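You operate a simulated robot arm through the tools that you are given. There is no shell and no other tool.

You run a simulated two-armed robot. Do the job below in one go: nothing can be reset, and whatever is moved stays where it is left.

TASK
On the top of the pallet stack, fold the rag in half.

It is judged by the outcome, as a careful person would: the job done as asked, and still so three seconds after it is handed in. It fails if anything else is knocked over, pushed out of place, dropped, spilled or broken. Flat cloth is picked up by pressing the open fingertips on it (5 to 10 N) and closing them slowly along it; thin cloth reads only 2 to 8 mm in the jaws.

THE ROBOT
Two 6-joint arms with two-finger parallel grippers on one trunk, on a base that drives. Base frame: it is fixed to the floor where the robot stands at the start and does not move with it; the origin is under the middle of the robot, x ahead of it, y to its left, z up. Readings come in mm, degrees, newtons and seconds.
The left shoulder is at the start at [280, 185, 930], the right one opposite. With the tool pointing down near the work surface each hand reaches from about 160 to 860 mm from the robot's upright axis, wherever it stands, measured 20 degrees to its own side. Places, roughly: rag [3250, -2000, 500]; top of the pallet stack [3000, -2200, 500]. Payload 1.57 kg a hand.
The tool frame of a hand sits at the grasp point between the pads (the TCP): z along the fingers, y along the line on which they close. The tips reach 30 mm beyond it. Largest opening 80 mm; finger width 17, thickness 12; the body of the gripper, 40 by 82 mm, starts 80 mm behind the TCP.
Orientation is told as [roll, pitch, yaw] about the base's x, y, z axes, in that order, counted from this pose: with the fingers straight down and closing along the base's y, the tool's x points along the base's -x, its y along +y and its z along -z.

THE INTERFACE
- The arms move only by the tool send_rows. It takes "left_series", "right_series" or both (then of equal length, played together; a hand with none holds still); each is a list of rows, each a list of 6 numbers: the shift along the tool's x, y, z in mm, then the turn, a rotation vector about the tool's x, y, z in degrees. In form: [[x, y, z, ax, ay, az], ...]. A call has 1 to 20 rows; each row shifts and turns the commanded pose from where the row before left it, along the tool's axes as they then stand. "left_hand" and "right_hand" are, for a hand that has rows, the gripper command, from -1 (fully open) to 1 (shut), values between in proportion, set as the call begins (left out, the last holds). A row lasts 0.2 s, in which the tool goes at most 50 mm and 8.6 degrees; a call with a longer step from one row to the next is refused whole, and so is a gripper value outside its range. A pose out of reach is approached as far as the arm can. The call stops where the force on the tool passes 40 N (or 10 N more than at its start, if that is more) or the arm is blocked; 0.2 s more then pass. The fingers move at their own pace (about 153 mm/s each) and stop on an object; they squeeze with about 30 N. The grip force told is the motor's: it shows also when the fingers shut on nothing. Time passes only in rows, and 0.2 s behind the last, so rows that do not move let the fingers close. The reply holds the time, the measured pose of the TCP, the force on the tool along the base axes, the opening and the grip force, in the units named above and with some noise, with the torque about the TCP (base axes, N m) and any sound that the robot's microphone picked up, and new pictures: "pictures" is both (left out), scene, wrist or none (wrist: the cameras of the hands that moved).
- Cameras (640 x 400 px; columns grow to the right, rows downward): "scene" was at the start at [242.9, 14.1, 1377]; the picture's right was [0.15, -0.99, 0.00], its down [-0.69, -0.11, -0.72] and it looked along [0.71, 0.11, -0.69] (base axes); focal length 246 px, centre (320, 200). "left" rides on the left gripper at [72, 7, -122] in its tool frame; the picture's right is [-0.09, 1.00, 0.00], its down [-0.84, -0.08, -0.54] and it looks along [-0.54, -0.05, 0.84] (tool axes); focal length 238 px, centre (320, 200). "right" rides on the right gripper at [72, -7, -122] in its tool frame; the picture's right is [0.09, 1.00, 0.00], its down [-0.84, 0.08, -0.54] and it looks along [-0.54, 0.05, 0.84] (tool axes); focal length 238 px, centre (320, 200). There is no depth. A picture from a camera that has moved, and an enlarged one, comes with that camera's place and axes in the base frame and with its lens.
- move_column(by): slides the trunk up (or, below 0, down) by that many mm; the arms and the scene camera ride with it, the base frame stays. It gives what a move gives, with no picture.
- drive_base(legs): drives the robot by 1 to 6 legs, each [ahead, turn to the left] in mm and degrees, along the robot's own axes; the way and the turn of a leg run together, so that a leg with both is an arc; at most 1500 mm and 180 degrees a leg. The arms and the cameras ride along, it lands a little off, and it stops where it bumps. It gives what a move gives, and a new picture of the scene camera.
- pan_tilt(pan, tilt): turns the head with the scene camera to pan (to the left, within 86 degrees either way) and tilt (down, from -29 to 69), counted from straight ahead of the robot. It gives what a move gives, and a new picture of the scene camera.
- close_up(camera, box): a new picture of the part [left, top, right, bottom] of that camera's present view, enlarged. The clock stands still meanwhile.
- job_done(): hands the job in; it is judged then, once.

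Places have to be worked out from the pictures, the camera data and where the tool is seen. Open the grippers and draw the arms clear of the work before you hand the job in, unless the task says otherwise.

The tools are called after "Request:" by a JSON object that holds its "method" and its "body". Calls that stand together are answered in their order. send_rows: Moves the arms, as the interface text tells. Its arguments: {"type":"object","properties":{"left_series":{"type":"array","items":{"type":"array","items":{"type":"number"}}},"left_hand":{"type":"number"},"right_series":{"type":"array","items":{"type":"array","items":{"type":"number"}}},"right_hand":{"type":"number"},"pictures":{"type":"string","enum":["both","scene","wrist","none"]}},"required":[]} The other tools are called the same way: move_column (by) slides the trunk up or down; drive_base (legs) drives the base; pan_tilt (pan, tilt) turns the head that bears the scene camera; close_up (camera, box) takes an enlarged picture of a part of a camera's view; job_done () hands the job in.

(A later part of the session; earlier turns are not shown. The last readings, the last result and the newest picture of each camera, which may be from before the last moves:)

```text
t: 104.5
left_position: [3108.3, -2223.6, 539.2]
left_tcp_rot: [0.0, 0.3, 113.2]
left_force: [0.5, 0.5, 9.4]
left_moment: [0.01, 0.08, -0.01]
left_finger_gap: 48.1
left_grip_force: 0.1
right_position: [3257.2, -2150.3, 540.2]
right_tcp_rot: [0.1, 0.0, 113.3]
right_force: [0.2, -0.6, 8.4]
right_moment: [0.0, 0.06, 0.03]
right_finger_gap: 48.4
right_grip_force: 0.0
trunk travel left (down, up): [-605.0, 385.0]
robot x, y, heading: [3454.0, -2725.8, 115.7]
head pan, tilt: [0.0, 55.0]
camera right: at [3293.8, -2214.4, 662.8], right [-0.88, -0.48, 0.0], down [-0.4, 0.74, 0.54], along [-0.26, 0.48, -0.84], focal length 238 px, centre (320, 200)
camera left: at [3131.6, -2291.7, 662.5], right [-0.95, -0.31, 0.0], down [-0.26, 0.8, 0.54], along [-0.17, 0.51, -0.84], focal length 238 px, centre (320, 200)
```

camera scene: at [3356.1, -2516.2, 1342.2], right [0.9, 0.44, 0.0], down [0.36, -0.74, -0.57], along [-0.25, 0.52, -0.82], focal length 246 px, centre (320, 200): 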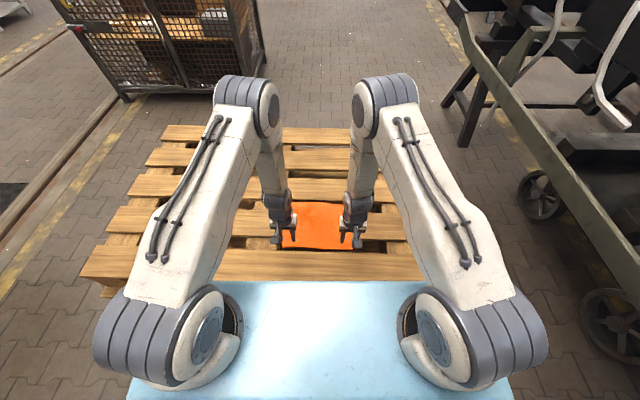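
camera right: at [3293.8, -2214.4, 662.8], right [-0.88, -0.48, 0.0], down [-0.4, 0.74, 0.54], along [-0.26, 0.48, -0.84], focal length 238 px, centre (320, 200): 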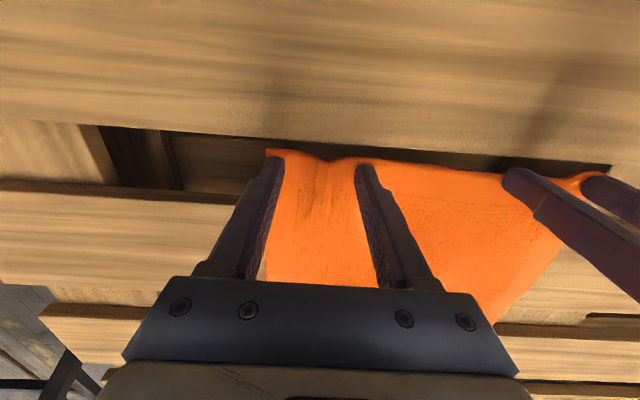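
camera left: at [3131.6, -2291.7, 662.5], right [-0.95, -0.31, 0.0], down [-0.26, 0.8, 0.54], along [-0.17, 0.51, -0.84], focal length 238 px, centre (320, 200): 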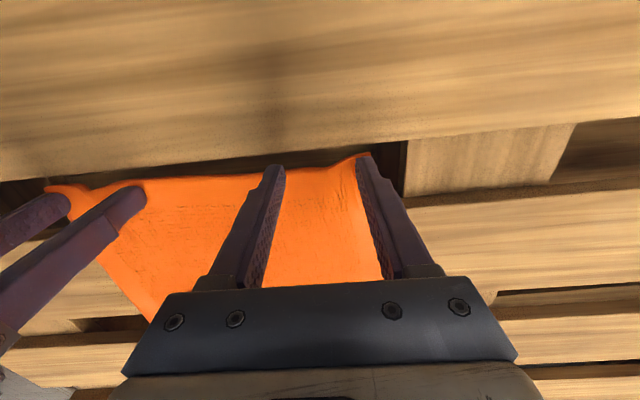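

A ripple is rising at the edge between the fingers, so the cloth is now gathering. I keep closing at the same pace.

Request:
{"method": "send_rows", "body": {"left_series": [[0, 0, 0, 0, 0, 0]], "right_series": [[0, 0, 0, 0, 0, 0]], "left_hand": -0.2, "right_hand": -0.2, "pictures": "none"}}

Request:
{"method": "send_rows", "body": {"left_series": [[0, 0, 0, 0, 0, 0]], "right_series": [[0, 0, 0, 0, 0, 0]], "left_hand": -0.12, "right_hand": -0.12, "pictures": "none"}}

Request:
{"method": "send_rows", "body": {"left_series": [[0, 0, 0, 0, 0, 0]], "right_series": [[0, 0, 0, 0, 0, 0]], "left_hand": -0.04, "right_hand": -0.04, "pictures": "none"}}

Request:
{"method": "send_rows", "body": {"left_series": [[0, 0, 0, 0, 0, 0]], "right_series": [[0, 0, 0, 0, 0, 0]], "left_hand": 0.04, "right_hand": 0.04, "pictures": "wrist"}}

```text
t: 104.9
left_position: [3108.9, -2223.6, 539.6]
left_tcp_rot: [0.0, 0.2, 113.2]
left_force: [-0.2, 0.9, 8.5]
left_moment: [0.0, 0.07, -0.03]
left_finger_gap: 47.8
left_grip_force: 0.0
right_position: [3258.1, -2151.9, 540.7]
right_tcp_rot: [-0.1, -0.1, 113.3]
right_force: [-0.6, 0.5, 9.2]
right_moment: [-0.01, 0.01, -0.02]
right_finger_gap: 48.2
right_grip_force: 0.0
trunk travel left (down, up): [-605.0, 385.0]
robot x, y, heading: [3454.5, -2727.8, 115.8]
head pan, tilt: [0.0, 55.0]
```

```text
t: 105.3
left_position: [3108.6, -2223.4, 539.4]
left_tcp_rot: [0.0, 0.2, 113.2]
left_force: [0.5, 0.1, 8.4]
left_moment: [0.01, 0.03, -0.05]
left_finger_gap: 42.9
left_grip_force: 0.1
right_position: [3257.4, -2150.9, 539.9]
right_tcp_rot: [0.0, 0.1, 113.3]
right_force: [-1.7, -0.6, 8.2]
right_moment: [0.03, 0.04, 0.03]
right_finger_gap: 43.3
right_grip_force: 0.0
trunk travel left (down, up): [-605.0, 385.0]
robot x, y, heading: [3454.0, -2725.9, 115.8]
head pan, tilt: [0.0, 55.0]
```

```text
t: 105.7
left_position: [3108.0, -2222.3, 540.2]
left_tcp_rot: [0.0, 0.3, 113.2]
left_force: [1.0, 0.2, 8.6]
left_moment: [0.03, 0.03, 0.02]
left_finger_gap: 39.8
left_grip_force: 0.1
right_position: [3257.6, -2150.2, 540.7]
right_tcp_rot: [-0.1, 0.0, 113.3]
right_force: [-1.3, -0.7, 8.5]
right_moment: [0.04, 0.1, -0.02]
right_finger_gap: 41.5
right_grip_force: 0.0
trunk travel left (down, up): [-605.0, 385.0]
robot x, y, heading: [3459.0, -2724.5, 115.7]
head pan, tilt: [0.0, 55.0]
```

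```text
t: 106.1
left_position: [3108.0, -2223.8, 540.3]
left_tcp_rot: [0.0, 0.3, 113.2]
left_force: [0.8, -0.4, 8.4]
left_moment: [0.03, 0.07, -0.02]
left_finger_gap: 36.6
left_grip_force: 0.1
right_position: [3257.5, -2150.7, 539.8]
right_tcp_rot: [-0.1, 0.0, 113.3]
right_force: [-1.5, 0.6, 7.7]
right_moment: [0.04, 0.04, -0.06]
right_finger_gap: 36.6
right_grip_force: 0.0
trunk travel left (down, up): [-605.0, 385.0]
robot x, y, heading: [3457.5, -2726.5, 116.0]
head pan, tilt: [0.0, 55.0]
camera right: at [3293.8, -2214.4, 662.8], right [-0.88, -0.48, 0.0], down [-0.4, 0.74, 0.54], along [-0.26, 0.48, -0.84], focal length 238 px, centre (320, 200)
camera left: at [3131.6, -2291.7, 662.5], right [-0.95, -0.31, 0.0], down [-0.26, 0.8, 0.54], along [-0.17, 0.51, -0.84], focal length 238 px, centre (320, 200)
```

right: 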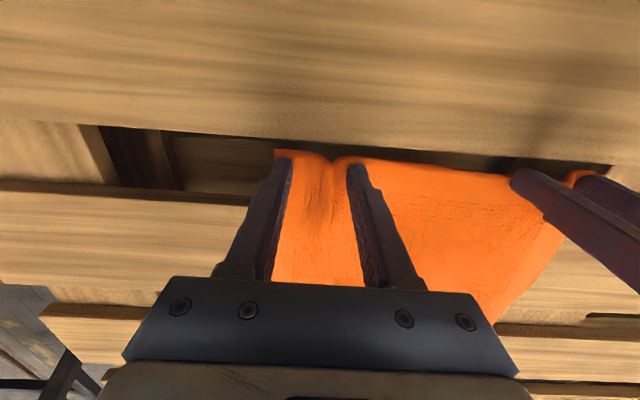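
left: 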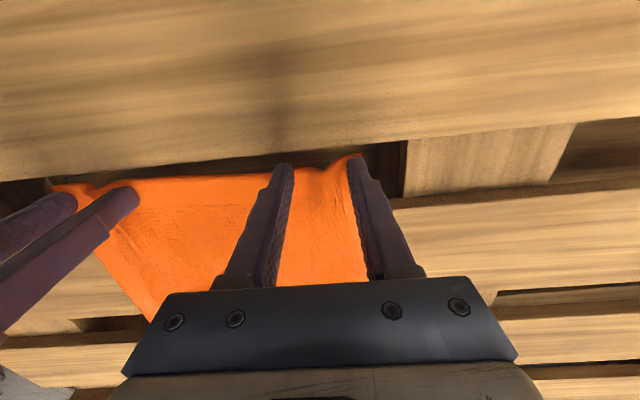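

Ripples are clear between both pairs of fingers. I carry on closing in the same small steps.

Request:
{"method": "send_rows", "body": {"left_series": [[0, 0, 0, 0, 0, 0]], "right_series": [[0, 0, 0, 0, 0, 0]], "left_hand": 0.12, "right_hand": 0.12, "pictures": "none"}}

Request:
{"method": "send_rows", "body": {"left_series": [[0, 0, 0, 0, 0, 0]], "right_series": [[0, 0, 0, 0, 0, 0]], "left_hand": 0.2, "right_hand": 0.2, "pictures": "none"}}

Request:
{"method": "send_rows", "body": {"left_series": [[0, 0, 0, 0, 0, 0]], "right_series": [[0, 0, 0, 0, 0, 0]], "left_hand": 0.28, "right_hand": 0.28, "pictures": "none"}}

Request:
{"method": "send_rows", "body": {"left_series": [[0, 0, 0, 0, 0, 0]], "right_series": [[0, 0, 0, 0, 0, 0]], "left_hand": 0.36, "right_hand": 0.36, "pictures": "wrist"}}

```text
t: 106.5
left_position: [3108.5, -2223.1, 540.4]
left_tcp_rot: [0.0, 0.2, 113.1]
left_force: [0.0, 0.2, 9.1]
left_moment: [0.05, 0.02, -0.03]
left_finger_gap: 36.1
left_grip_force: 0.3
right_position: [3258.0, -2151.1, 540.2]
right_tcp_rot: [0.0, 0.1, 113.3]
right_force: [-0.9, 0.0, 8.4]
right_moment: [0.04, 0.01, 0.02]
right_finger_gap: 33.7
right_grip_force: 0.1
trunk travel left (down, up): [-605.0, 385.0]
robot x, y, heading: [3457.7, -2725.9, 115.8]
head pan, tilt: [0.0, 55.0]
```

```text
t: 106.9
left_position: [3107.0, -2224.0, 540.1]
left_tcp_rot: [-0.1, 0.2, 113.2]
left_force: [-0.7, 1.1, 9.3]
left_moment: [0.05, 0.05, -0.03]
left_finger_gap: 30.6
left_grip_force: 0.0
right_position: [3258.2, -2151.5, 541.2]
right_tcp_rot: [0.0, -0.1, 113.3]
right_force: [-0.9, -0.1, 8.9]
right_moment: [0.03, 0.04, 0.0]
right_finger_gap: 31.2
right_grip_force: 0.0
trunk travel left (down, up): [-605.0, 385.0]
robot x, y, heading: [3457.3, -2727.3, 115.9]
head pan, tilt: [0.0, 55.0]
```

```text
t: 107.3
left_position: [3108.1, -2224.2, 540.8]
left_tcp_rot: [0.0, 0.2, 113.2]
left_force: [0.6, 0.3, 9.4]
left_moment: [0.04, 0.01, -0.01]
left_finger_gap: 26.9
left_grip_force: 0.0
right_position: [3258.3, -2150.4, 540.8]
right_tcp_rot: [0.1, -0.1, 113.3]
right_force: [-1.5, 0.1, 7.4]
right_moment: [0.03, 0.07, 0.0]
right_finger_gap: 27.8
right_grip_force: 0.0
trunk travel left (down, up): [-605.0, 385.0]
robot x, y, heading: [3454.6, -2726.7, 115.9]
head pan, tilt: [0.0, 55.0]
```

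```text
t: 107.7
left_position: [3108.7, -2223.6, 540.2]
left_tcp_rot: [0.0, 0.2, 113.1]
left_force: [1.0, 1.2, 9.0]
left_moment: [0.05, 0.02, 0.01]
left_finger_gap: 24.0
left_grip_force: 0.0
right_position: [3258.4, -2151.8, 541.0]
right_tcp_rot: [0.0, -0.1, 113.3]
right_force: [-1.4, 0.4, 8.3]
right_moment: [0.01, 0.03, -0.01]
right_finger_gap: 24.4
right_grip_force: 0.0
trunk travel left (down, up): [-605.0, 385.0]
robot x, y, heading: [3456.6, -2729.4, 115.8]
head pan, tilt: [0.0, 55.0]
camera right: at [3293.8, -2214.4, 662.8], right [-0.88, -0.48, 0.0], down [-0.4, 0.74, 0.54], along [-0.26, 0.48, -0.84], focal length 238 px, centre (320, 200)
camera left: at [3131.6, -2291.7, 662.5], right [-0.95, -0.31, 0.0], down [-0.26, 0.8, 0.54], along [-0.17, 0.51, -0.84], focal length 238 px, centre (320, 200)
```

right: 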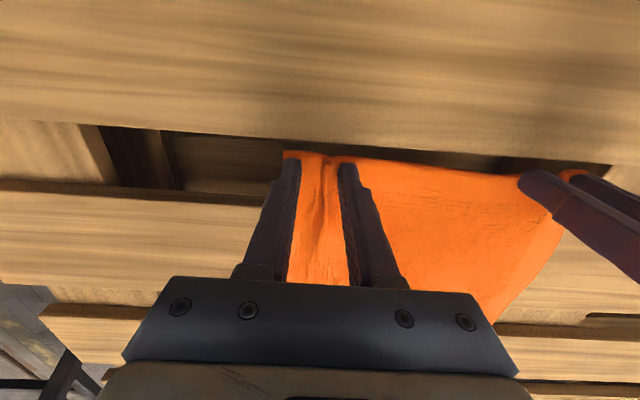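
left: 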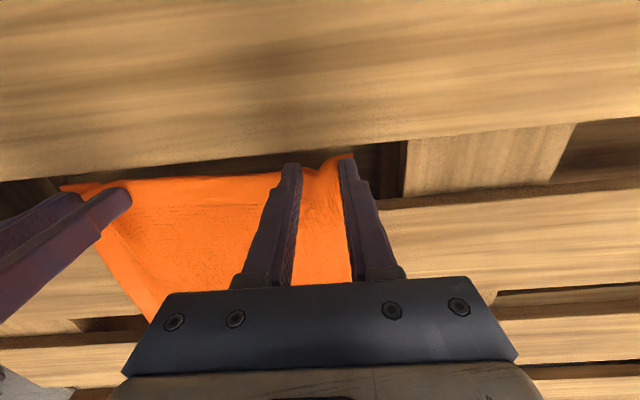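

The cloth's corners follow the fingers and a pleat stands between them. I close the rest of the way, still slowly.

Request:
{"method": "send_rows", "body": {"left_series": [[0, 0, 0, 0, 0, 0]], "right_series": [[0, 0, 0, 0, 0, 0]], "left_hand": 0.44, "right_hand": 0.44, "pictures": "none"}}

Request:
{"method": "send_rows", "body": {"left_series": [[0, 0, 0, 0, 0, 0]], "right_series": [[0, 0, 0, 0, 0, 0]], "left_hand": 0.52, "right_hand": 0.52, "pictures": "none"}}

Request:
{"method": "send_rows", "body": {"left_series": [[0, 0, 0, 0, 0, 0]], "right_series": [[0, 0, 0, 0, 0, 0]], "left_hand": 0.6, "right_hand": 0.6, "pictures": "wrist"}}

Request:
{"method": "send_rows", "body": {"left_series": [[0, 0, 0, 0, 0, 0]], "right_series": [[0, 0, 0, 0, 0, 0]], "left_hand": 0.68, "right_hand": 0.68, "pictures": "none"}}

Request:
{"method": "send_rows", "body": {"left_series": [[0, 0, 0, 0, 0, 0]], "right_series": [[0, 0, 0, 0, 0, 0]], "left_hand": 0.76, "right_hand": 0.76, "pictures": "wrist"}}

```text
t: 108.1
left_position: [3108.7, -2224.4, 540.5]
left_tcp_rot: [0.1, 0.1, 113.1]
left_force: [1.6, 1.2, 9.6]
left_moment: [0.07, -0.01, -0.01]
left_finger_gap: 22.0
left_grip_force: 0.2
right_position: [3258.4, -2151.1, 540.1]
right_tcp_rot: [0.0, -0.1, 113.3]
right_force: [-2.8, -0.1, 7.5]
right_moment: [-0.05, 0.08, -0.01]
right_finger_gap: 22.8
right_grip_force: 0.0
trunk travel left (down, up): [-605.0, 385.0]
robot x, y, heading: [3455.2, -2730.4, 115.9]
head pan, tilt: [0.0, 55.0]
```

```text
t: 108.5
left_position: [3109.0, -2223.5, 540.9]
left_tcp_rot: [0.0, 0.2, 113.2]
left_force: [3.7, 1.8, 9.0]
left_moment: [0.09, -0.1, -0.02]
left_finger_gap: 18.2
left_grip_force: 4.7
right_position: [3258.1, -2149.9, 539.8]
right_tcp_rot: [-0.1, -0.1, 113.3]
right_force: [-4.1, -2.3, 8.9]
right_moment: [-0.01, 0.13, 0.02]
right_finger_gap: 20.9
right_grip_force: 1.3
trunk travel left (down, up): [-605.0, 385.0]
robot x, y, heading: [3453.3, -2720.2, 115.9]
head pan, tilt: [0.0, 55.0]
```

```text
t: 108.9
left_position: [3108.5, -2223.0, 539.3]
left_tcp_rot: [0.0, 0.1, 113.2]
left_force: [5.6, 3.4, 8.6]
left_moment: [0.13, -0.14, -0.07]
left_finger_gap: 18.0
left_grip_force: 2.8
right_position: [3257.4, -2151.0, 540.3]
right_tcp_rot: [0.0, -0.1, 113.3]
right_force: [-5.8, -2.4, 8.5]
right_moment: [-0.1, 0.22, 0.04]
right_finger_gap: 16.4
right_grip_force: 6.9
trunk travel left (down, up): [-605.0, 385.0]
robot x, y, heading: [3453.8, -2724.9, 115.8]
head pan, tilt: [0.0, 55.0]
camera right: at [3293.6, -2214.3, 662.9], right [-0.88, -0.48, 0.0], down [-0.4, 0.74, 0.54], along [-0.26, 0.48, -0.84], focal length 238 px, centre (320, 200)
camera left: at [3131.6, -2291.5, 662.5], right [-0.95, -0.31, 0.0], down [-0.26, 0.8, 0.54], along [-0.17, 0.51, -0.84], focal length 238 px, centre (320, 200)
```

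right: 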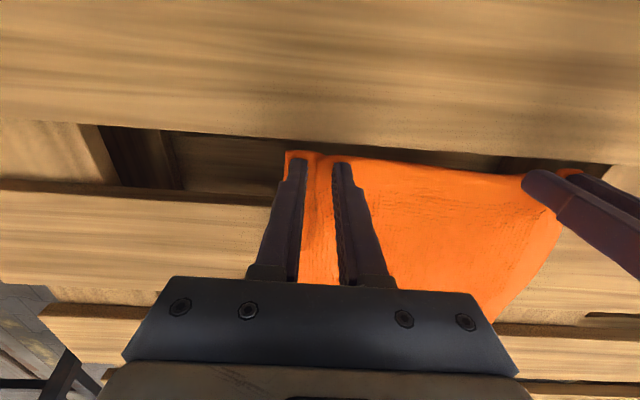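
left: 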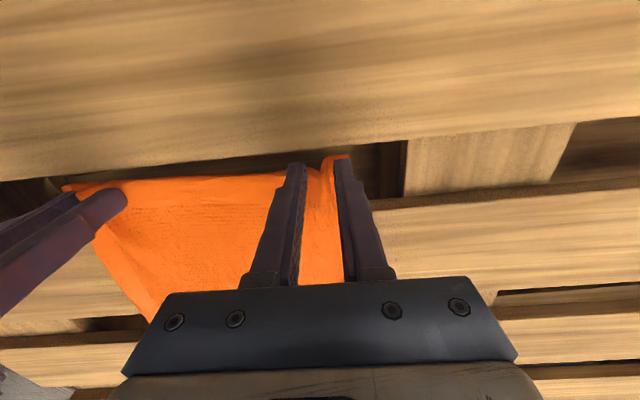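

```text
t: 109.3
left_position: [3107.6, -2223.2, 540.0]
left_tcp_rot: [0.0, 0.2, 113.3]
left_force: [3.9, 1.6, 10.5]
left_moment: [0.1, -0.09, 0.0]
left_finger_gap: 12.0
left_grip_force: 5.1
right_position: [3258.2, -2151.3, 540.3]
right_tcp_rot: [0.0, 0.0, 113.4]
right_force: [-3.1, -2.3, 9.4]
right_moment: [-0.08, 0.15, 0.01]
right_finger_gap: 12.3
right_grip_force: 5.6
trunk travel left (down, up): [-605.0, 385.0]
robot x, y, heading: [3452.4, -2725.6, 115.8]
head pan, tilt: [0.0, 55.0]
```

```text
t: 109.7
left_position: [3107.8, -2222.9, 540.2]
left_tcp_rot: [0.0, 0.2, 113.1]
left_force: [1.5, 0.9, 11.4]
left_moment: [0.05, -0.02, -0.02]
left_finger_gap: 8.9
left_grip_force: 0.0
right_position: [3257.8, -2150.1, 540.1]
right_tcp_rot: [0.0, 0.0, 113.3]
right_force: [-2.0, 0.4, 10.2]
right_moment: [0.03, 0.05, -0.03]
right_finger_gap: 10.6
right_grip_force: 0.1
trunk travel left (down, up): [-605.0, 385.0]
robot x, y, heading: [3451.7, -2727.8, 115.9]
head pan, tilt: [0.0, 55.0]
camera right: at [3293.9, -2214.5, 662.9], right [-0.88, -0.48, 0.0], down [-0.4, 0.74, 0.54], along [-0.26, 0.48, -0.84], focal length 238 px, centre (320, 200)
camera left: at [3131.6, -2291.9, 662.6], right [-0.95, -0.31, 0.0], down [-0.26, 0.8, 0.54], along [-0.17, 0.51, -0.84], focal length 238 px, centre (320, 200)
```

right: 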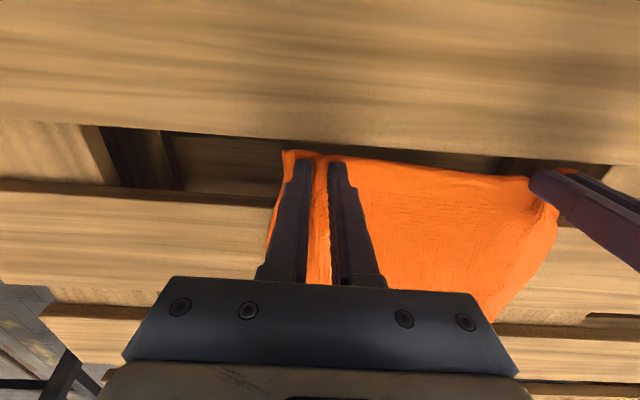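
left: 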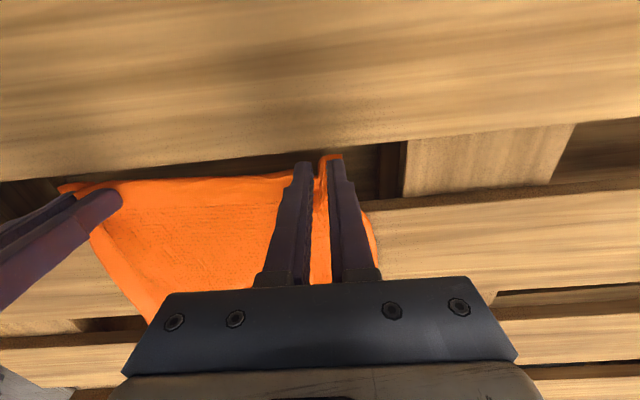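

A pleat still stands between the jaws though part has slipped out sideways. I close completely and read the jaw gap.

Request:
{"method": "send_rows", "body": {"left_series": [[0, 0, 0, 0, 0, 0]], "right_series": [[0, 0, 0, 0, 0, 0]], "left_hand": 0.85, "right_hand": 0.85, "pictures": "none"}}

Request:
{"method": "send_rows", "body": {"left_series": [[0, 0, 0, 0, 0, 0], [0, 0, 0, 0, 0, 0]], "right_series": [[0, 0, 0, 0, 0, 0], [0, 0, 0, 0, 0, 0]], "left_hand": 1, "right_hand": 1, "pictures": "wrist"}}

```text
t: 110.1
left_position: [3107.5, -2223.3, 540.5]
left_tcp_rot: [0.1, 0.2, 113.2]
left_force: [1.9, -0.5, 11.3]
left_moment: [0.06, -0.01, 0.0]
left_finger_gap: 6.0
left_grip_force: 0.1
right_position: [3258.7, -2151.2, 540.0]
right_tcp_rot: [0.1, 0.0, 113.3]
right_force: [-1.9, -1.5, 9.1]
right_moment: [-0.02, 0.08, 0.03]
right_finger_gap: 6.0
right_grip_force: 6.2
trunk travel left (down, up): [-605.0, 385.0]
robot x, y, heading: [3458.9, -2728.8, 115.9]
head pan, tilt: [0.0, 55.0]
```

```text
t: 110.7
left_position: [3107.7, -2224.3, 540.6]
left_tcp_rot: [0.0, 0.2, 113.1]
left_force: [0.6, 0.1, 11.6]
left_moment: [0.02, 0.05, 0.03]
left_finger_gap: 0.0
left_grip_force: 21.5
right_position: [3257.9, -2152.8, 539.7]
right_tcp_rot: [-0.1, 0.0, 113.3]
right_force: [-0.4, -1.5, 8.7]
right_moment: [0.01, 0.09, 0.01]
right_finger_gap: 4.4
right_grip_force: 24.7
trunk travel left (down, up): [-605.0, 385.0]
robot x, y, heading: [3454.6, -2727.5, 115.7]
head pan, tilt: [0.0, 55.0]
camera right: at [3293.8, -2214.6, 662.9], right [-0.88, -0.48, 0.0], down [-0.4, 0.74, 0.54], along [-0.26, 0.48, -0.84], focal length 238 px, centre (320, 200)
camera left: at [3131.5, -2291.9, 662.6], right [-0.95, -0.31, 0.0], down [-0.26, 0.8, 0.54], along [-0.17, 0.51, -0.84], focal length 238 px, centre (320, 200)
```

right: 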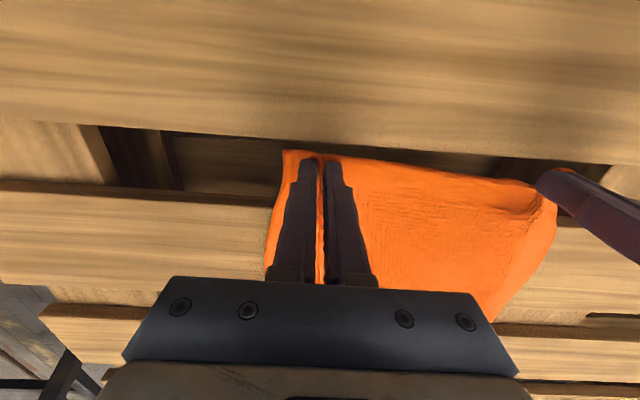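
left: 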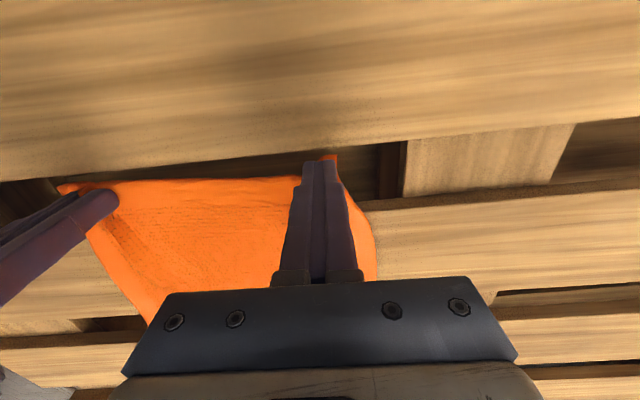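

The right hand holds cloth (4.4 mm in the jaws, 24.7 N); the left pleat slipped out (0.0 mm). I keep the right gripped and lift and reopen the left for another try with the outer tip farther in on the cloth.

Request:
{"method": "send_rows", "body": {"left_series": [[0, 0, -15, 0, 0, 0], [0, 0, -20, 0, 0, 0], [0, 0, 0, 0, 0, 0], [0, 0, 0, 0, 0, 0]], "pictures": "wrist"}}

```text
t: 111.7
left_position: [3107.7, -2223.5, 574.8]
left_tcp_rot: [0.0, 0.2, 113.2]
left_force: [-0.3, 0.3, -0.2]
left_moment: [0.01, 0.0, -0.02]
left_finger_gap: 0.0
left_grip_force: 21.1
right_position: [3258.5, -2151.8, 539.6]
right_tcp_rot: [0.0, 0.0, 113.3]
right_force: [-1.3, -2.4, 12.4]
right_moment: [-0.02, 0.02, 0.04]
right_finger_gap: 4.5
right_grip_force: 25.6
trunk travel left (down, up): [-605.0, 385.0]
robot x, y, heading: [3454.2, -2723.3, 115.9]
head pan, tilt: [0.0, 55.0]
camera left: at [3130.9, -2291.4, 697.3], right [-0.95, -0.31, 0.0], down [-0.26, 0.8, 0.54], along [-0.17, 0.51, -0.84], focal length 238 px, centre (320, 200)
```

left: 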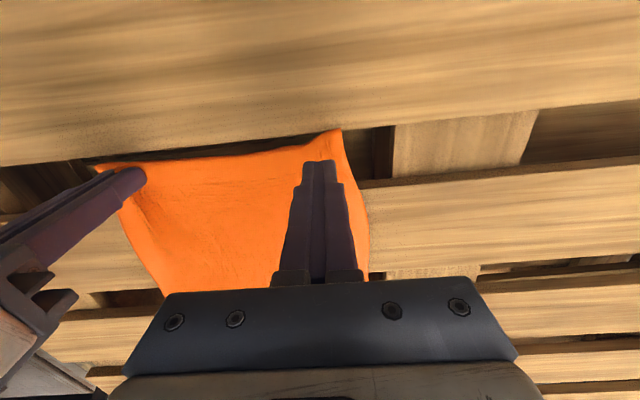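

The left corner sits about 15 mm nearer and 19 mm outside the left TCP. I open to 56 mm, shift 26 mm inward so the outer tip is fully on cloth, and lower to contact.

Request:
{"method": "send_rows", "body": {"left_series": [[3, -26, 0, 0, 0, 0], [0, 0, 12, 0, 0, 0], [0, 0, 12, 0, 0, 0], [0, 0, 8, 0, 0, 0], [0, 0, 2, 0, 0, 0], [0, 0, 0, 0, 0, 0]], "left_hand": -0.4, "pictures": "wrist"}}

Request:
{"method": "send_rows", "body": {"left_series": [[0, 0, 1, 0, 0, 0], [0, 0, 0, 0, 0, 0]], "pictures": "none"}}

```text
t: 113.1
left_position: [3133.6, -2214.6, 540.5]
left_tcp_rot: [0.0, 0.0, 113.2]
left_force: [0.2, 0.5, 2.8]
left_moment: [0.03, 0.01, 0.0]
left_finger_gap: 56.2
left_grip_force: 0.0
right_position: [3258.4, -2151.4, 540.0]
right_tcp_rot: [0.0, 0.0, 113.2]
right_force: [0.0, -1.4, 11.0]
right_moment: [-0.03, -0.01, 0.02]
right_finger_gap: 4.6
right_grip_force: 24.5
trunk travel left (down, up): [-605.0, 385.0]
robot x, y, heading: [3453.4, -2724.3, 115.9]
head pan, tilt: [0.0, 55.0]
camera left: at [3157.6, -2283.2, 663.4], right [-0.95, -0.31, 0.0], down [-0.26, 0.8, 0.54], along [-0.17, 0.51, -0.84], focal length 238 px, centre (320, 200)
```

left: 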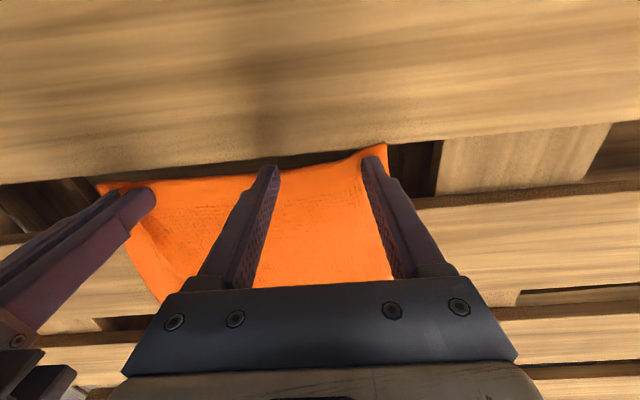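

```text
t: 113.7
left_position: [3133.6, -2214.9, 540.3]
left_tcp_rot: [-0.1, 0.1, 113.2]
left_force: [1.4, 1.8, 6.2]
left_moment: [0.08, 0.05, -0.04]
left_finger_gap: 55.5
left_grip_force: 0.1
right_position: [3256.7, -2152.1, 541.4]
right_tcp_rot: [0.0, 0.0, 113.3]
right_force: [0.3, -1.9, 9.5]
right_moment: [-0.04, -0.01, 0.0]
right_finger_gap: 4.5
right_grip_force: 24.6
trunk travel left (down, up): [-605.0, 385.0]
robot x, y, heading: [3460.1, -2726.7, 115.4]
head pan, tilt: [0.0, 55.0]
```

The outer left tip is now inside the corner and pressing at 6 N. I add a touch of pressure and start the slow closing again.

Request:
{"method": "send_rows", "body": {"left_series": [[0, 0, 0.3, 0, 0, 0]], "left_hand": -0.32, "pictures": "none"}}

Request:
{"method": "send_rows", "body": {"left_series": [[0, 0, 0, 0, 0, 0]], "left_hand": -0.24, "pictures": "none"}}

Request:
{"method": "send_rows", "body": {"left_series": [[0, 0, 0, 0, 0, 0]], "left_hand": -0.16, "pictures": "none"}}

Request:
{"method": "send_rows", "body": {"left_series": [[0, 0, 0, 0, 0, 0]], "left_hand": -0.08, "pictures": "none"}}

Request:
{"method": "send_rows", "body": {"left_series": [[0, 0, 0, 0, 0, 0]], "left_hand": 0, "pictures": "wrist"}}

```text
t: 114.1
left_position: [3135.6, -2215.6, 539.9]
left_tcp_rot: [0.1, 0.2, 113.4]
left_force: [-0.6, -1.4, 11.0]
left_moment: [-0.04, 0.11, 0.01]
left_finger_gap: 51.1
left_grip_force: 0.1
right_position: [3257.9, -2151.5, 541.0]
right_tcp_rot: [0.0, 0.0, 113.3]
right_force: [-0.3, -0.4, 8.8]
right_moment: [0.0, -0.07, 0.02]
right_finger_gap: 4.5
right_grip_force: 24.7
trunk travel left (down, up): [-605.0, 385.0]
robot x, y, heading: [3457.5, -2725.1, 115.8]
head pan, tilt: [0.0, 55.0]
```

```text
t: 114.5
left_position: [3134.8, -2215.0, 539.1]
left_tcp_rot: [-0.1, 0.1, 113.3]
left_force: [0.3, 0.8, 11.8]
left_moment: [0.01, 0.07, 0.02]
left_finger_gap: 46.9
left_grip_force: 0.2
right_position: [3259.0, -2151.2, 539.7]
right_tcp_rot: [0.0, 0.0, 113.4]
right_force: [0.3, -1.0, 8.9]
right_moment: [-0.01, 0.0, 0.01]
right_finger_gap: 4.0
right_grip_force: 24.6
trunk travel left (down, up): [-605.0, 385.0]
robot x, y, heading: [3458.9, -2727.0, 115.8]
head pan, tilt: [0.0, 55.0]
```

```text
t: 114.9
left_position: [3134.3, -2214.5, 540.0]
left_tcp_rot: [0.0, 0.1, 113.2]
left_force: [1.4, -0.1, 11.7]
left_moment: [0.02, 0.09, 0.0]
left_finger_gap: 46.5
left_grip_force: 0.0
right_position: [3257.9, -2151.8, 539.9]
right_tcp_rot: [0.0, 0.0, 113.2]
right_force: [0.0, -0.5, 9.3]
right_moment: [0.02, -0.03, -0.01]
right_finger_gap: 4.3
right_grip_force: 24.9
trunk travel left (down, up): [-605.0, 385.0]
robot x, y, heading: [3455.9, -2725.9, 116.0]
head pan, tilt: [0.0, 55.0]
```

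```text
t: 115.3
left_position: [3134.1, -2214.8, 538.9]
left_tcp_rot: [0.0, 0.1, 113.3]
left_force: [1.6, -0.1, 11.6]
left_moment: [0.01, 0.05, -0.01]
left_finger_gap: 41.1
left_grip_force: 0.0
right_position: [3257.7, -2151.2, 540.5]
right_tcp_rot: [0.0, -0.1, 113.3]
right_force: [0.0, -2.7, 8.3]
right_moment: [0.01, 0.0, 0.04]
right_finger_gap: 4.1
right_grip_force: 24.7
trunk travel left (down, up): [-605.0, 385.0]
robot x, y, heading: [3455.2, -2723.4, 115.9]
head pan, tilt: [0.0, 55.0]
```

```text
t: 115.7
left_position: [3134.6, -2214.9, 539.2]
left_tcp_rot: [0.1, 0.1, 113.2]
left_force: [2.3, 0.7, 11.1]
left_moment: [0.01, 0.1, -0.02]
left_finger_gap: 40.9
left_grip_force: 0.2
right_position: [3257.7, -2152.0, 540.4]
right_tcp_rot: [-0.1, 0.0, 113.3]
right_force: [0.1, -1.9, 9.0]
right_moment: [-0.03, 0.0, 0.03]
right_finger_gap: 4.2
right_grip_force: 24.9
trunk travel left (down, up): [-605.0, 385.0]
robot x, y, heading: [3459.0, -2730.3, 115.6]
head pan, tilt: [0.0, 55.0]
camera left: at [3157.7, -2283.3, 662.4], right [-0.95, -0.31, 0.0], down [-0.26, 0.8, 0.54], along [-0.17, 0.51, -0.84], focal length 238 px, centre (320, 200)
```

left: 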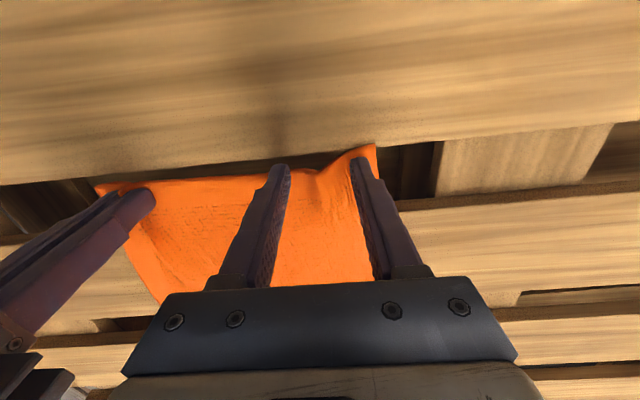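

A ripple is forming nicely between the left fingers and the corner follows. I continue closing toward 20 mm.

Request:
{"method": "send_rows", "body": {"left_series": [[0, 0, -0.1, 0, 0, 0]], "left_hand": 0.08, "pictures": "none"}}

Request:
{"method": "send_rows", "body": {"left_series": [[0, 0, 0, 0, 0, 0]], "left_hand": 0.16, "pictures": "none"}}

Request:
{"method": "send_rows", "body": {"left_series": [[0, 0, 0, 0, 0, 0]], "left_hand": 0.24, "pictures": "none"}}

Request:
{"method": "send_rows", "body": {"left_series": [[0, 0, 0, 0, 0, 0]], "left_hand": 0.32, "pictures": "none"}}

Request:
{"method": "send_rows", "body": {"left_series": [[0, 0, 0, 0, 0, 0]], "left_hand": 0.4, "pictures": "wrist"}}

```text
t: 116.1
left_position: [3134.1, -2215.6, 540.6]
left_tcp_rot: [0.0, 0.0, 113.1]
left_force: [2.5, 1.0, 13.4]
left_moment: [0.0, 0.06, 0.01]
left_finger_gap: 34.9
left_grip_force: 0.0
right_position: [3256.7, -2152.7, 540.2]
right_tcp_rot: [0.1, 0.1, 113.3]
right_force: [-0.5, -1.2, 7.7]
right_moment: [-0.01, 0.01, 0.04]
right_finger_gap: 4.5
right_grip_force: 24.6
trunk travel left (down, up): [-605.0, 385.0]
robot x, y, heading: [3458.2, -2726.9, 116.0]
head pan, tilt: [0.0, 55.0]
```

```text
t: 116.5
left_position: [3133.6, -2215.2, 540.7]
left_tcp_rot: [-0.1, 0.1, 113.2]
left_force: [2.4, 0.9, 15.6]
left_moment: [0.06, -0.02, 0.02]
left_finger_gap: 31.5
left_grip_force: 0.0
right_position: [3257.7, -2151.3, 540.3]
right_tcp_rot: [0.0, 0.0, 113.3]
right_force: [-0.2, -2.3, 7.9]
right_moment: [0.0, 0.01, 0.03]
right_finger_gap: 4.5
right_grip_force: 24.9
trunk travel left (down, up): [-605.0, 385.0]
robot x, y, heading: [3458.3, -2725.7, 115.8]
head pan, tilt: [0.0, 55.0]
```

```text
t: 116.9
left_position: [3134.0, -2214.6, 540.5]
left_tcp_rot: [0.0, 0.0, 113.2]
left_force: [2.3, 2.3, 15.9]
left_moment: [0.07, 0.04, -0.01]
left_finger_gap: 28.8
left_grip_force: 0.1
right_position: [3258.1, -2151.0, 539.9]
right_tcp_rot: [0.0, 0.0, 113.3]
right_force: [-0.5, -2.1, 7.8]
right_moment: [-0.02, 0.05, 0.04]
right_finger_gap: 4.3
right_grip_force: 24.8
trunk travel left (down, up): [-605.0, 385.0]
robot x, y, heading: [3453.9, -2727.8, 115.9]
head pan, tilt: [0.0, 55.0]
```

```text
t: 117.3
left_position: [3134.0, -2214.9, 541.0]
left_tcp_rot: [0.0, 0.1, 113.1]
left_force: [2.9, 1.1, 16.5]
left_moment: [0.04, 0.0, 0.0]
left_finger_gap: 26.0
left_grip_force: 0.2
right_position: [3257.7, -2150.6, 539.9]
right_tcp_rot: [0.0, 0.0, 113.3]
right_force: [-1.6, -2.7, 8.6]
right_moment: [-0.04, 0.05, -0.01]
right_finger_gap: 4.3
right_grip_force: 25.2
trunk travel left (down, up): [-605.0, 385.0]
robot x, y, heading: [3457.2, -2726.2, 115.8]
head pan, tilt: [0.0, 55.0]
```

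```text
t: 117.7
left_position: [3134.8, -2215.6, 539.6]
left_tcp_rot: [0.0, 0.2, 113.2]
left_force: [2.2, 1.9, 15.5]
left_moment: [0.12, 0.03, -0.03]
left_finger_gap: 22.3
left_grip_force: 0.1
right_position: [3256.9, -2151.1, 540.6]
right_tcp_rot: [-0.1, 0.1, 113.3]
right_force: [-0.6, -2.1, 8.1]
right_moment: [-0.06, 0.08, 0.0]
right_finger_gap: 4.1
right_grip_force: 24.7
trunk travel left (down, up): [-605.0, 385.0]
robot x, y, heading: [3455.0, -2728.9, 116.0]
head pan, tilt: [0.0, 55.0]
camera left: at [3157.6, -2283.5, 662.2], right [-0.95, -0.31, 0.0], down [-0.26, 0.8, 0.54], along [-0.17, 0.51, -0.84], focal length 238 px, centre (320, 200)
```

left: 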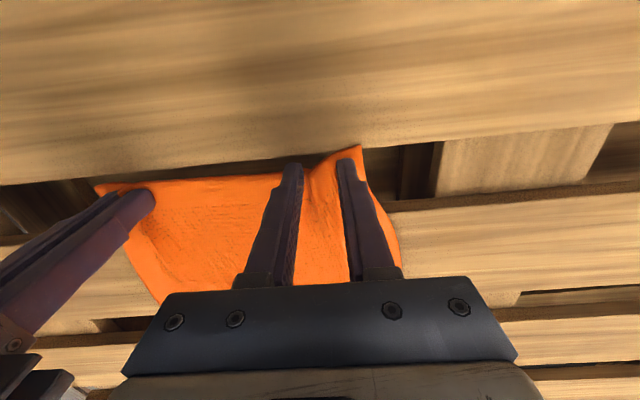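

The pleat still stands at 22 mm gap. I take one more small step and then snap the left hand shut before the pleat can slip out.

Request:
{"method": "send_rows", "body": {"left_series": [[0, 0, 0, 0, 0, 0]], "left_hand": 0.5, "pictures": "none"}}

Request:
{"method": "send_rows", "body": {"left_series": [[0, 0, 0, 0, 0, 0], [0, 0, 0, 0, 0, 0]], "left_hand": 1, "pictures": "wrist"}}

```text
t: 118.1
left_position: [3133.7, -2215.1, 540.2]
left_tcp_rot: [0.0, 0.2, 113.3]
left_force: [2.3, 1.3, 16.1]
left_moment: [0.03, 0.03, -0.04]
left_finger_gap: 18.7
left_grip_force: 0.0
right_position: [3258.0, -2151.7, 540.0]
right_tcp_rot: [0.0, 0.1, 113.3]
right_force: [-1.2, -1.9, 8.3]
right_moment: [-0.04, 0.06, 0.03]
right_finger_gap: 4.4
right_grip_force: 24.7
trunk travel left (down, up): [-605.0, 385.0]
robot x, y, heading: [3458.6, -2727.2, 116.0]
head pan, tilt: [0.0, 55.0]
```

```text
t: 118.7
left_position: [3134.1, -2214.7, 539.8]
left_tcp_rot: [0.0, -0.1, 113.1]
left_force: [14.8, 8.4, 12.9]
left_moment: [0.28, -0.4, -0.11]
left_finger_gap: 4.3
left_grip_force: 24.9
right_position: [3257.4, -2151.5, 539.9]
right_tcp_rot: [0.1, -0.1, 113.4]
right_force: [-13.5, -8.2, 7.2]
right_moment: [-0.2, 0.38, 0.09]
right_finger_gap: 4.6
right_grip_force: 24.9
trunk travel left (down, up): [-605.0, 385.0]
robot x, y, heading: [3456.7, -2725.4, 115.8]
head pan, tilt: [0.0, 55.0]
camera left: at [3157.8, -2282.6, 662.1], right [-0.95, -0.31, 0.0], down [-0.26, 0.8, 0.54], along [-0.17, 0.52, -0.84], focal length 238 px, centre (320, 200)
```

left: 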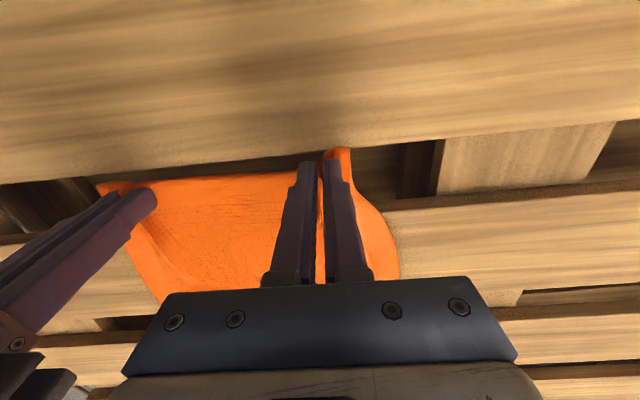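

Now both hands hold cloth (4.3 and 4.6 mm, ~25 N each). Since a plain carry-over would leave the gripped hem turned back, I will lift the rag so it hangs, lay its free half down away from me, and bring the held edge back over it toward me; first I ease the tension and lift slowly.

Request:
{"method": "send_rows", "body": {"left_series": [[0, -1.5, -2, 0, 0, 0], [0, 0, -6, 0, 0, 0], [0, 0, -10, 0, 0, 0], [0, 0, -12, 0, 0, 0], [0, 0, 0, 0, 0, 0]], "right_series": [[0, 1.5, -2, 0, 0, 0], [0, 0, -6, 0, 0, 0], [0, 0, -10, 0, 0, 0], [0, 0, -12, 0, 0, 0], [0, 0, 0, 0, 0, 0]], "pictures": "both"}}

```text
t: 119.9
left_position: [3134.7, -2215.7, 568.3]
left_tcp_rot: [0.0, 0.2, 113.1]
left_force: [9.1, 5.6, -0.1]
left_moment: [0.16, -0.27, -0.07]
left_finger_gap: 3.7
left_grip_force: 24.7
right_position: [3255.8, -2151.3, 570.0]
right_tcp_rot: [0.0, 0.0, 113.2]
right_force: [-9.4, -4.8, -0.3]
right_moment: [-0.13, 0.29, 0.07]
right_finger_gap: 4.4
right_grip_force: 24.8
trunk travel left (down, up): [-605.0, 385.0]
robot x, y, heading: [3456.8, -2727.3, 116.1]
head pan, tilt: [0.0, 55.0]
camera scene: at [3356.0, -2515.9, 1342.1], right [0.9, 0.44, 0.0], down [0.36, -0.74, -0.57], along [-0.25, 0.52, -0.82], focal length 246 px, centre (320, 200)
camera right: at [3291.6, -2214.7, 691.8], right [-0.88, -0.48, 0.0], down [-0.4, 0.74, 0.54], along [-0.26, 0.48, -0.84], focal length 238 px, centre (320, 200)
camera left: at [3158.3, -2283.7, 691.7], right [-0.95, -0.31, 0.0], down [-0.26, 0.8, 0.54], along [-0.17, 0.51, -0.84], focal length 238 px, centre (320, 200)
```

scene: 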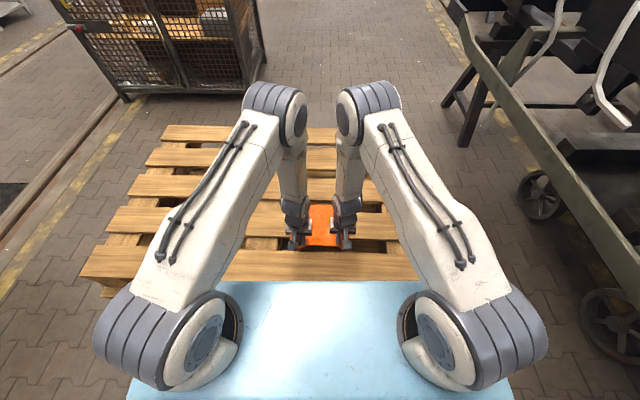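
right: 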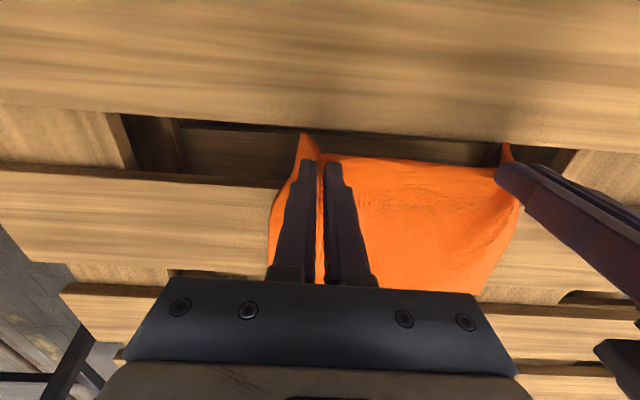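
left: 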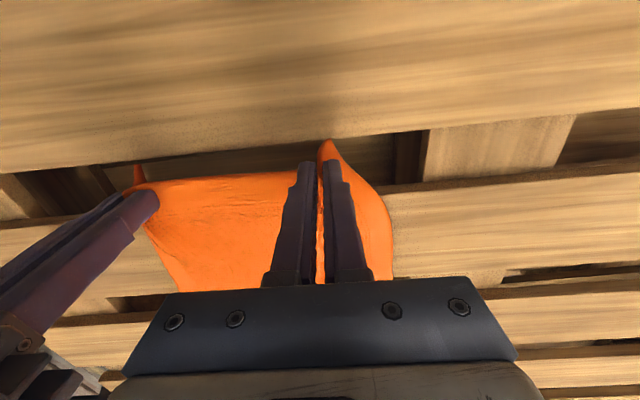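

Both grips hold and the near edge has lifted 30 mm. I ease another millimetre of tension and raise the rag until it hangs free.

Request:
{"method": "send_rows", "body": {"left_series": [[0, -1, -8, 0, 0, 0], [0, 0, -14, 0, 0, 0], [0, 0, -14, 0, 0, 0], [0, 0, -14, 0, 0, 0], [0, 0, -14, 0, 0, 0], [0, 0, -14, 0, 0, 0], [0, 0, -14, 0, 0, 0], [0, 0, -14, 0, 0, 0], [0, 0, -14, 0, 0, 0], [0, 0, -14, 0, 0, 0], [0, 0, -14, 0, 0, 0], [0, 0, -14, 0, 0, 0], [0, 0, -14, 0, 0, 0], [0, 0, 0, 0, 0, 0], [0, 0, 0, 0, 0, 0]], "right_series": [[0, 1, -8, 0, 0, 0], [0, 0, -14, 0, 0, 0], [0, 0, -14, 0, 0, 0], [0, 0, -14, 0, 0, 0], [0, 0, -14, 0, 0, 0], [0, 0, -14, 0, 0, 0], [0, 0, -14, 0, 0, 0], [0, 0, -14, 0, 0, 0], [0, 0, -14, 0, 0, 0], [0, 0, -14, 0, 0, 0], [0, 0, -14, 0, 0, 0], [0, 0, -14, 0, 0, 0], [0, 0, -14, 0, 0, 0], [0, 0, 0, 0, 0, 0], [0, 0, 0, 0, 0, 0]], "pictures": "both"}}

```text
t: 123.1
left_position: [3135.4, -2213.7, 746.6]
left_tcp_rot: [0.0, 0.2, 113.3]
left_force: [5.9, 2.8, -0.4]
left_moment: [0.14, -0.16, -0.03]
left_finger_gap: 4.1
left_grip_force: 24.7
right_position: [3254.7, -2152.1, 745.4]
right_tcp_rot: [-0.1, -0.1, 113.3]
right_force: [-6.7, -3.4, 0.2]
right_moment: [-0.11, 0.18, 0.0]
right_finger_gap: 4.2
right_grip_force: 25.1
trunk travel left (down, up): [-605.0, 385.0]
robot x, y, heading: [3457.1, -2725.9, 116.1]
head pan, tilt: [0.0, 55.0]
camera scene: at [3356.0, -2516.0, 1342.1], right [0.9, 0.44, 0.0], down [0.36, -0.74, -0.57], along [-0.25, 0.52, -0.82], focal length 246 px, centre (320, 200)
camera right: at [3291.1, -2214.3, 868.2], right [-0.88, -0.48, 0.0], down [-0.4, 0.74, 0.54], along [-0.26, 0.48, -0.84], focal length 238 px, centre (320, 200)
camera left: at [3159.0, -2282.6, 868.2], right [-0.95, -0.31, 0.0], down [-0.26, 0.8, 0.54], along [-0.17, 0.51, -0.84], focal length 238 px, centre (320, 200)
```

scene: 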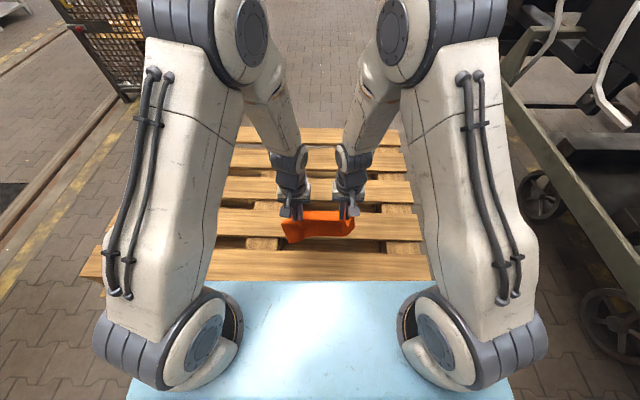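
right: 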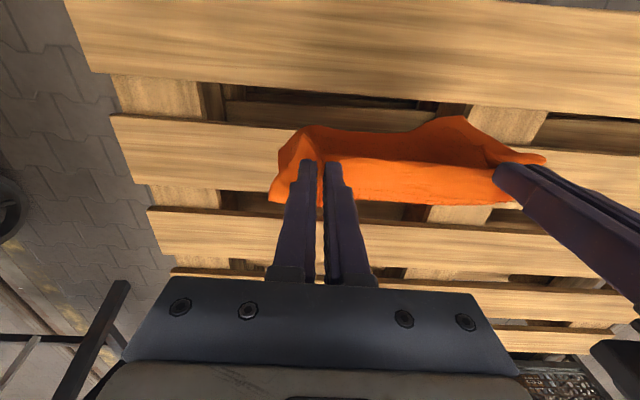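
left: 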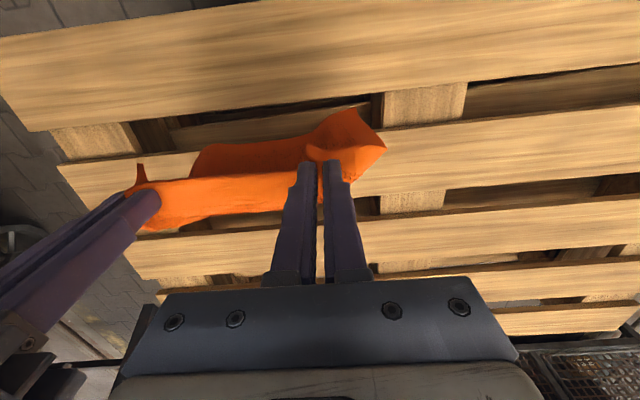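

The rag hangs freely from both hands with its lower edge swung slightly toward me, as wanted. I zoom in to see where that lower edge is.

Request:
{"method": "close_up", "body": {"camera": "scene", "box": [240, 150, 400, 250]}}

Request:
{"method": "close_up", "body": {"camera": "right", "box": [220, 80, 580, 305]}}

```text
4.00 times, centred on (320, 200) of scene
camera zoom: at [3356.0, -2516.0, 1342.1], right [0.9, 0.44, 0.0], down [0.36, -0.74, -0.57], along [-0.25, 0.52, -0.82], focal length 984 px, centre (320, 200)
```

zoom: 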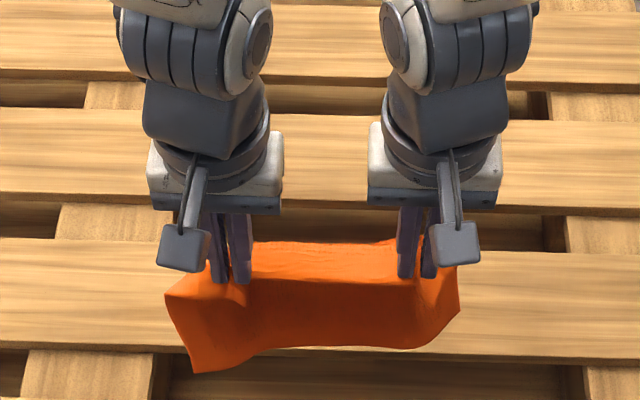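

```text
1.78 times, centred on (400, 192) of right
camera zoom: at [3291.1, -2214.3, 868.2], right [-0.88, -0.48, 0.0], down [-0.4, 0.74, 0.54], along [-0.26, 0.48, -0.84], focal length 424 px, centre (178, 213)
```

zoom: 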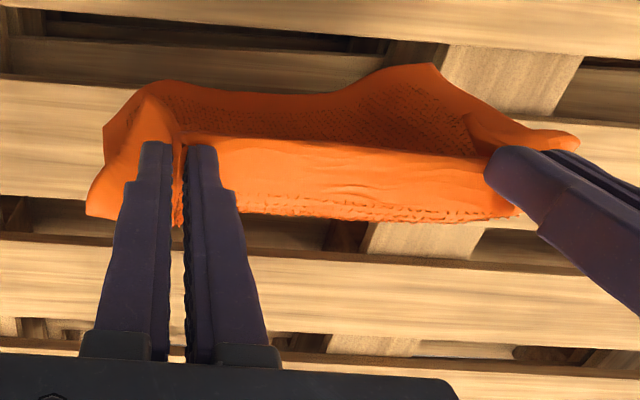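

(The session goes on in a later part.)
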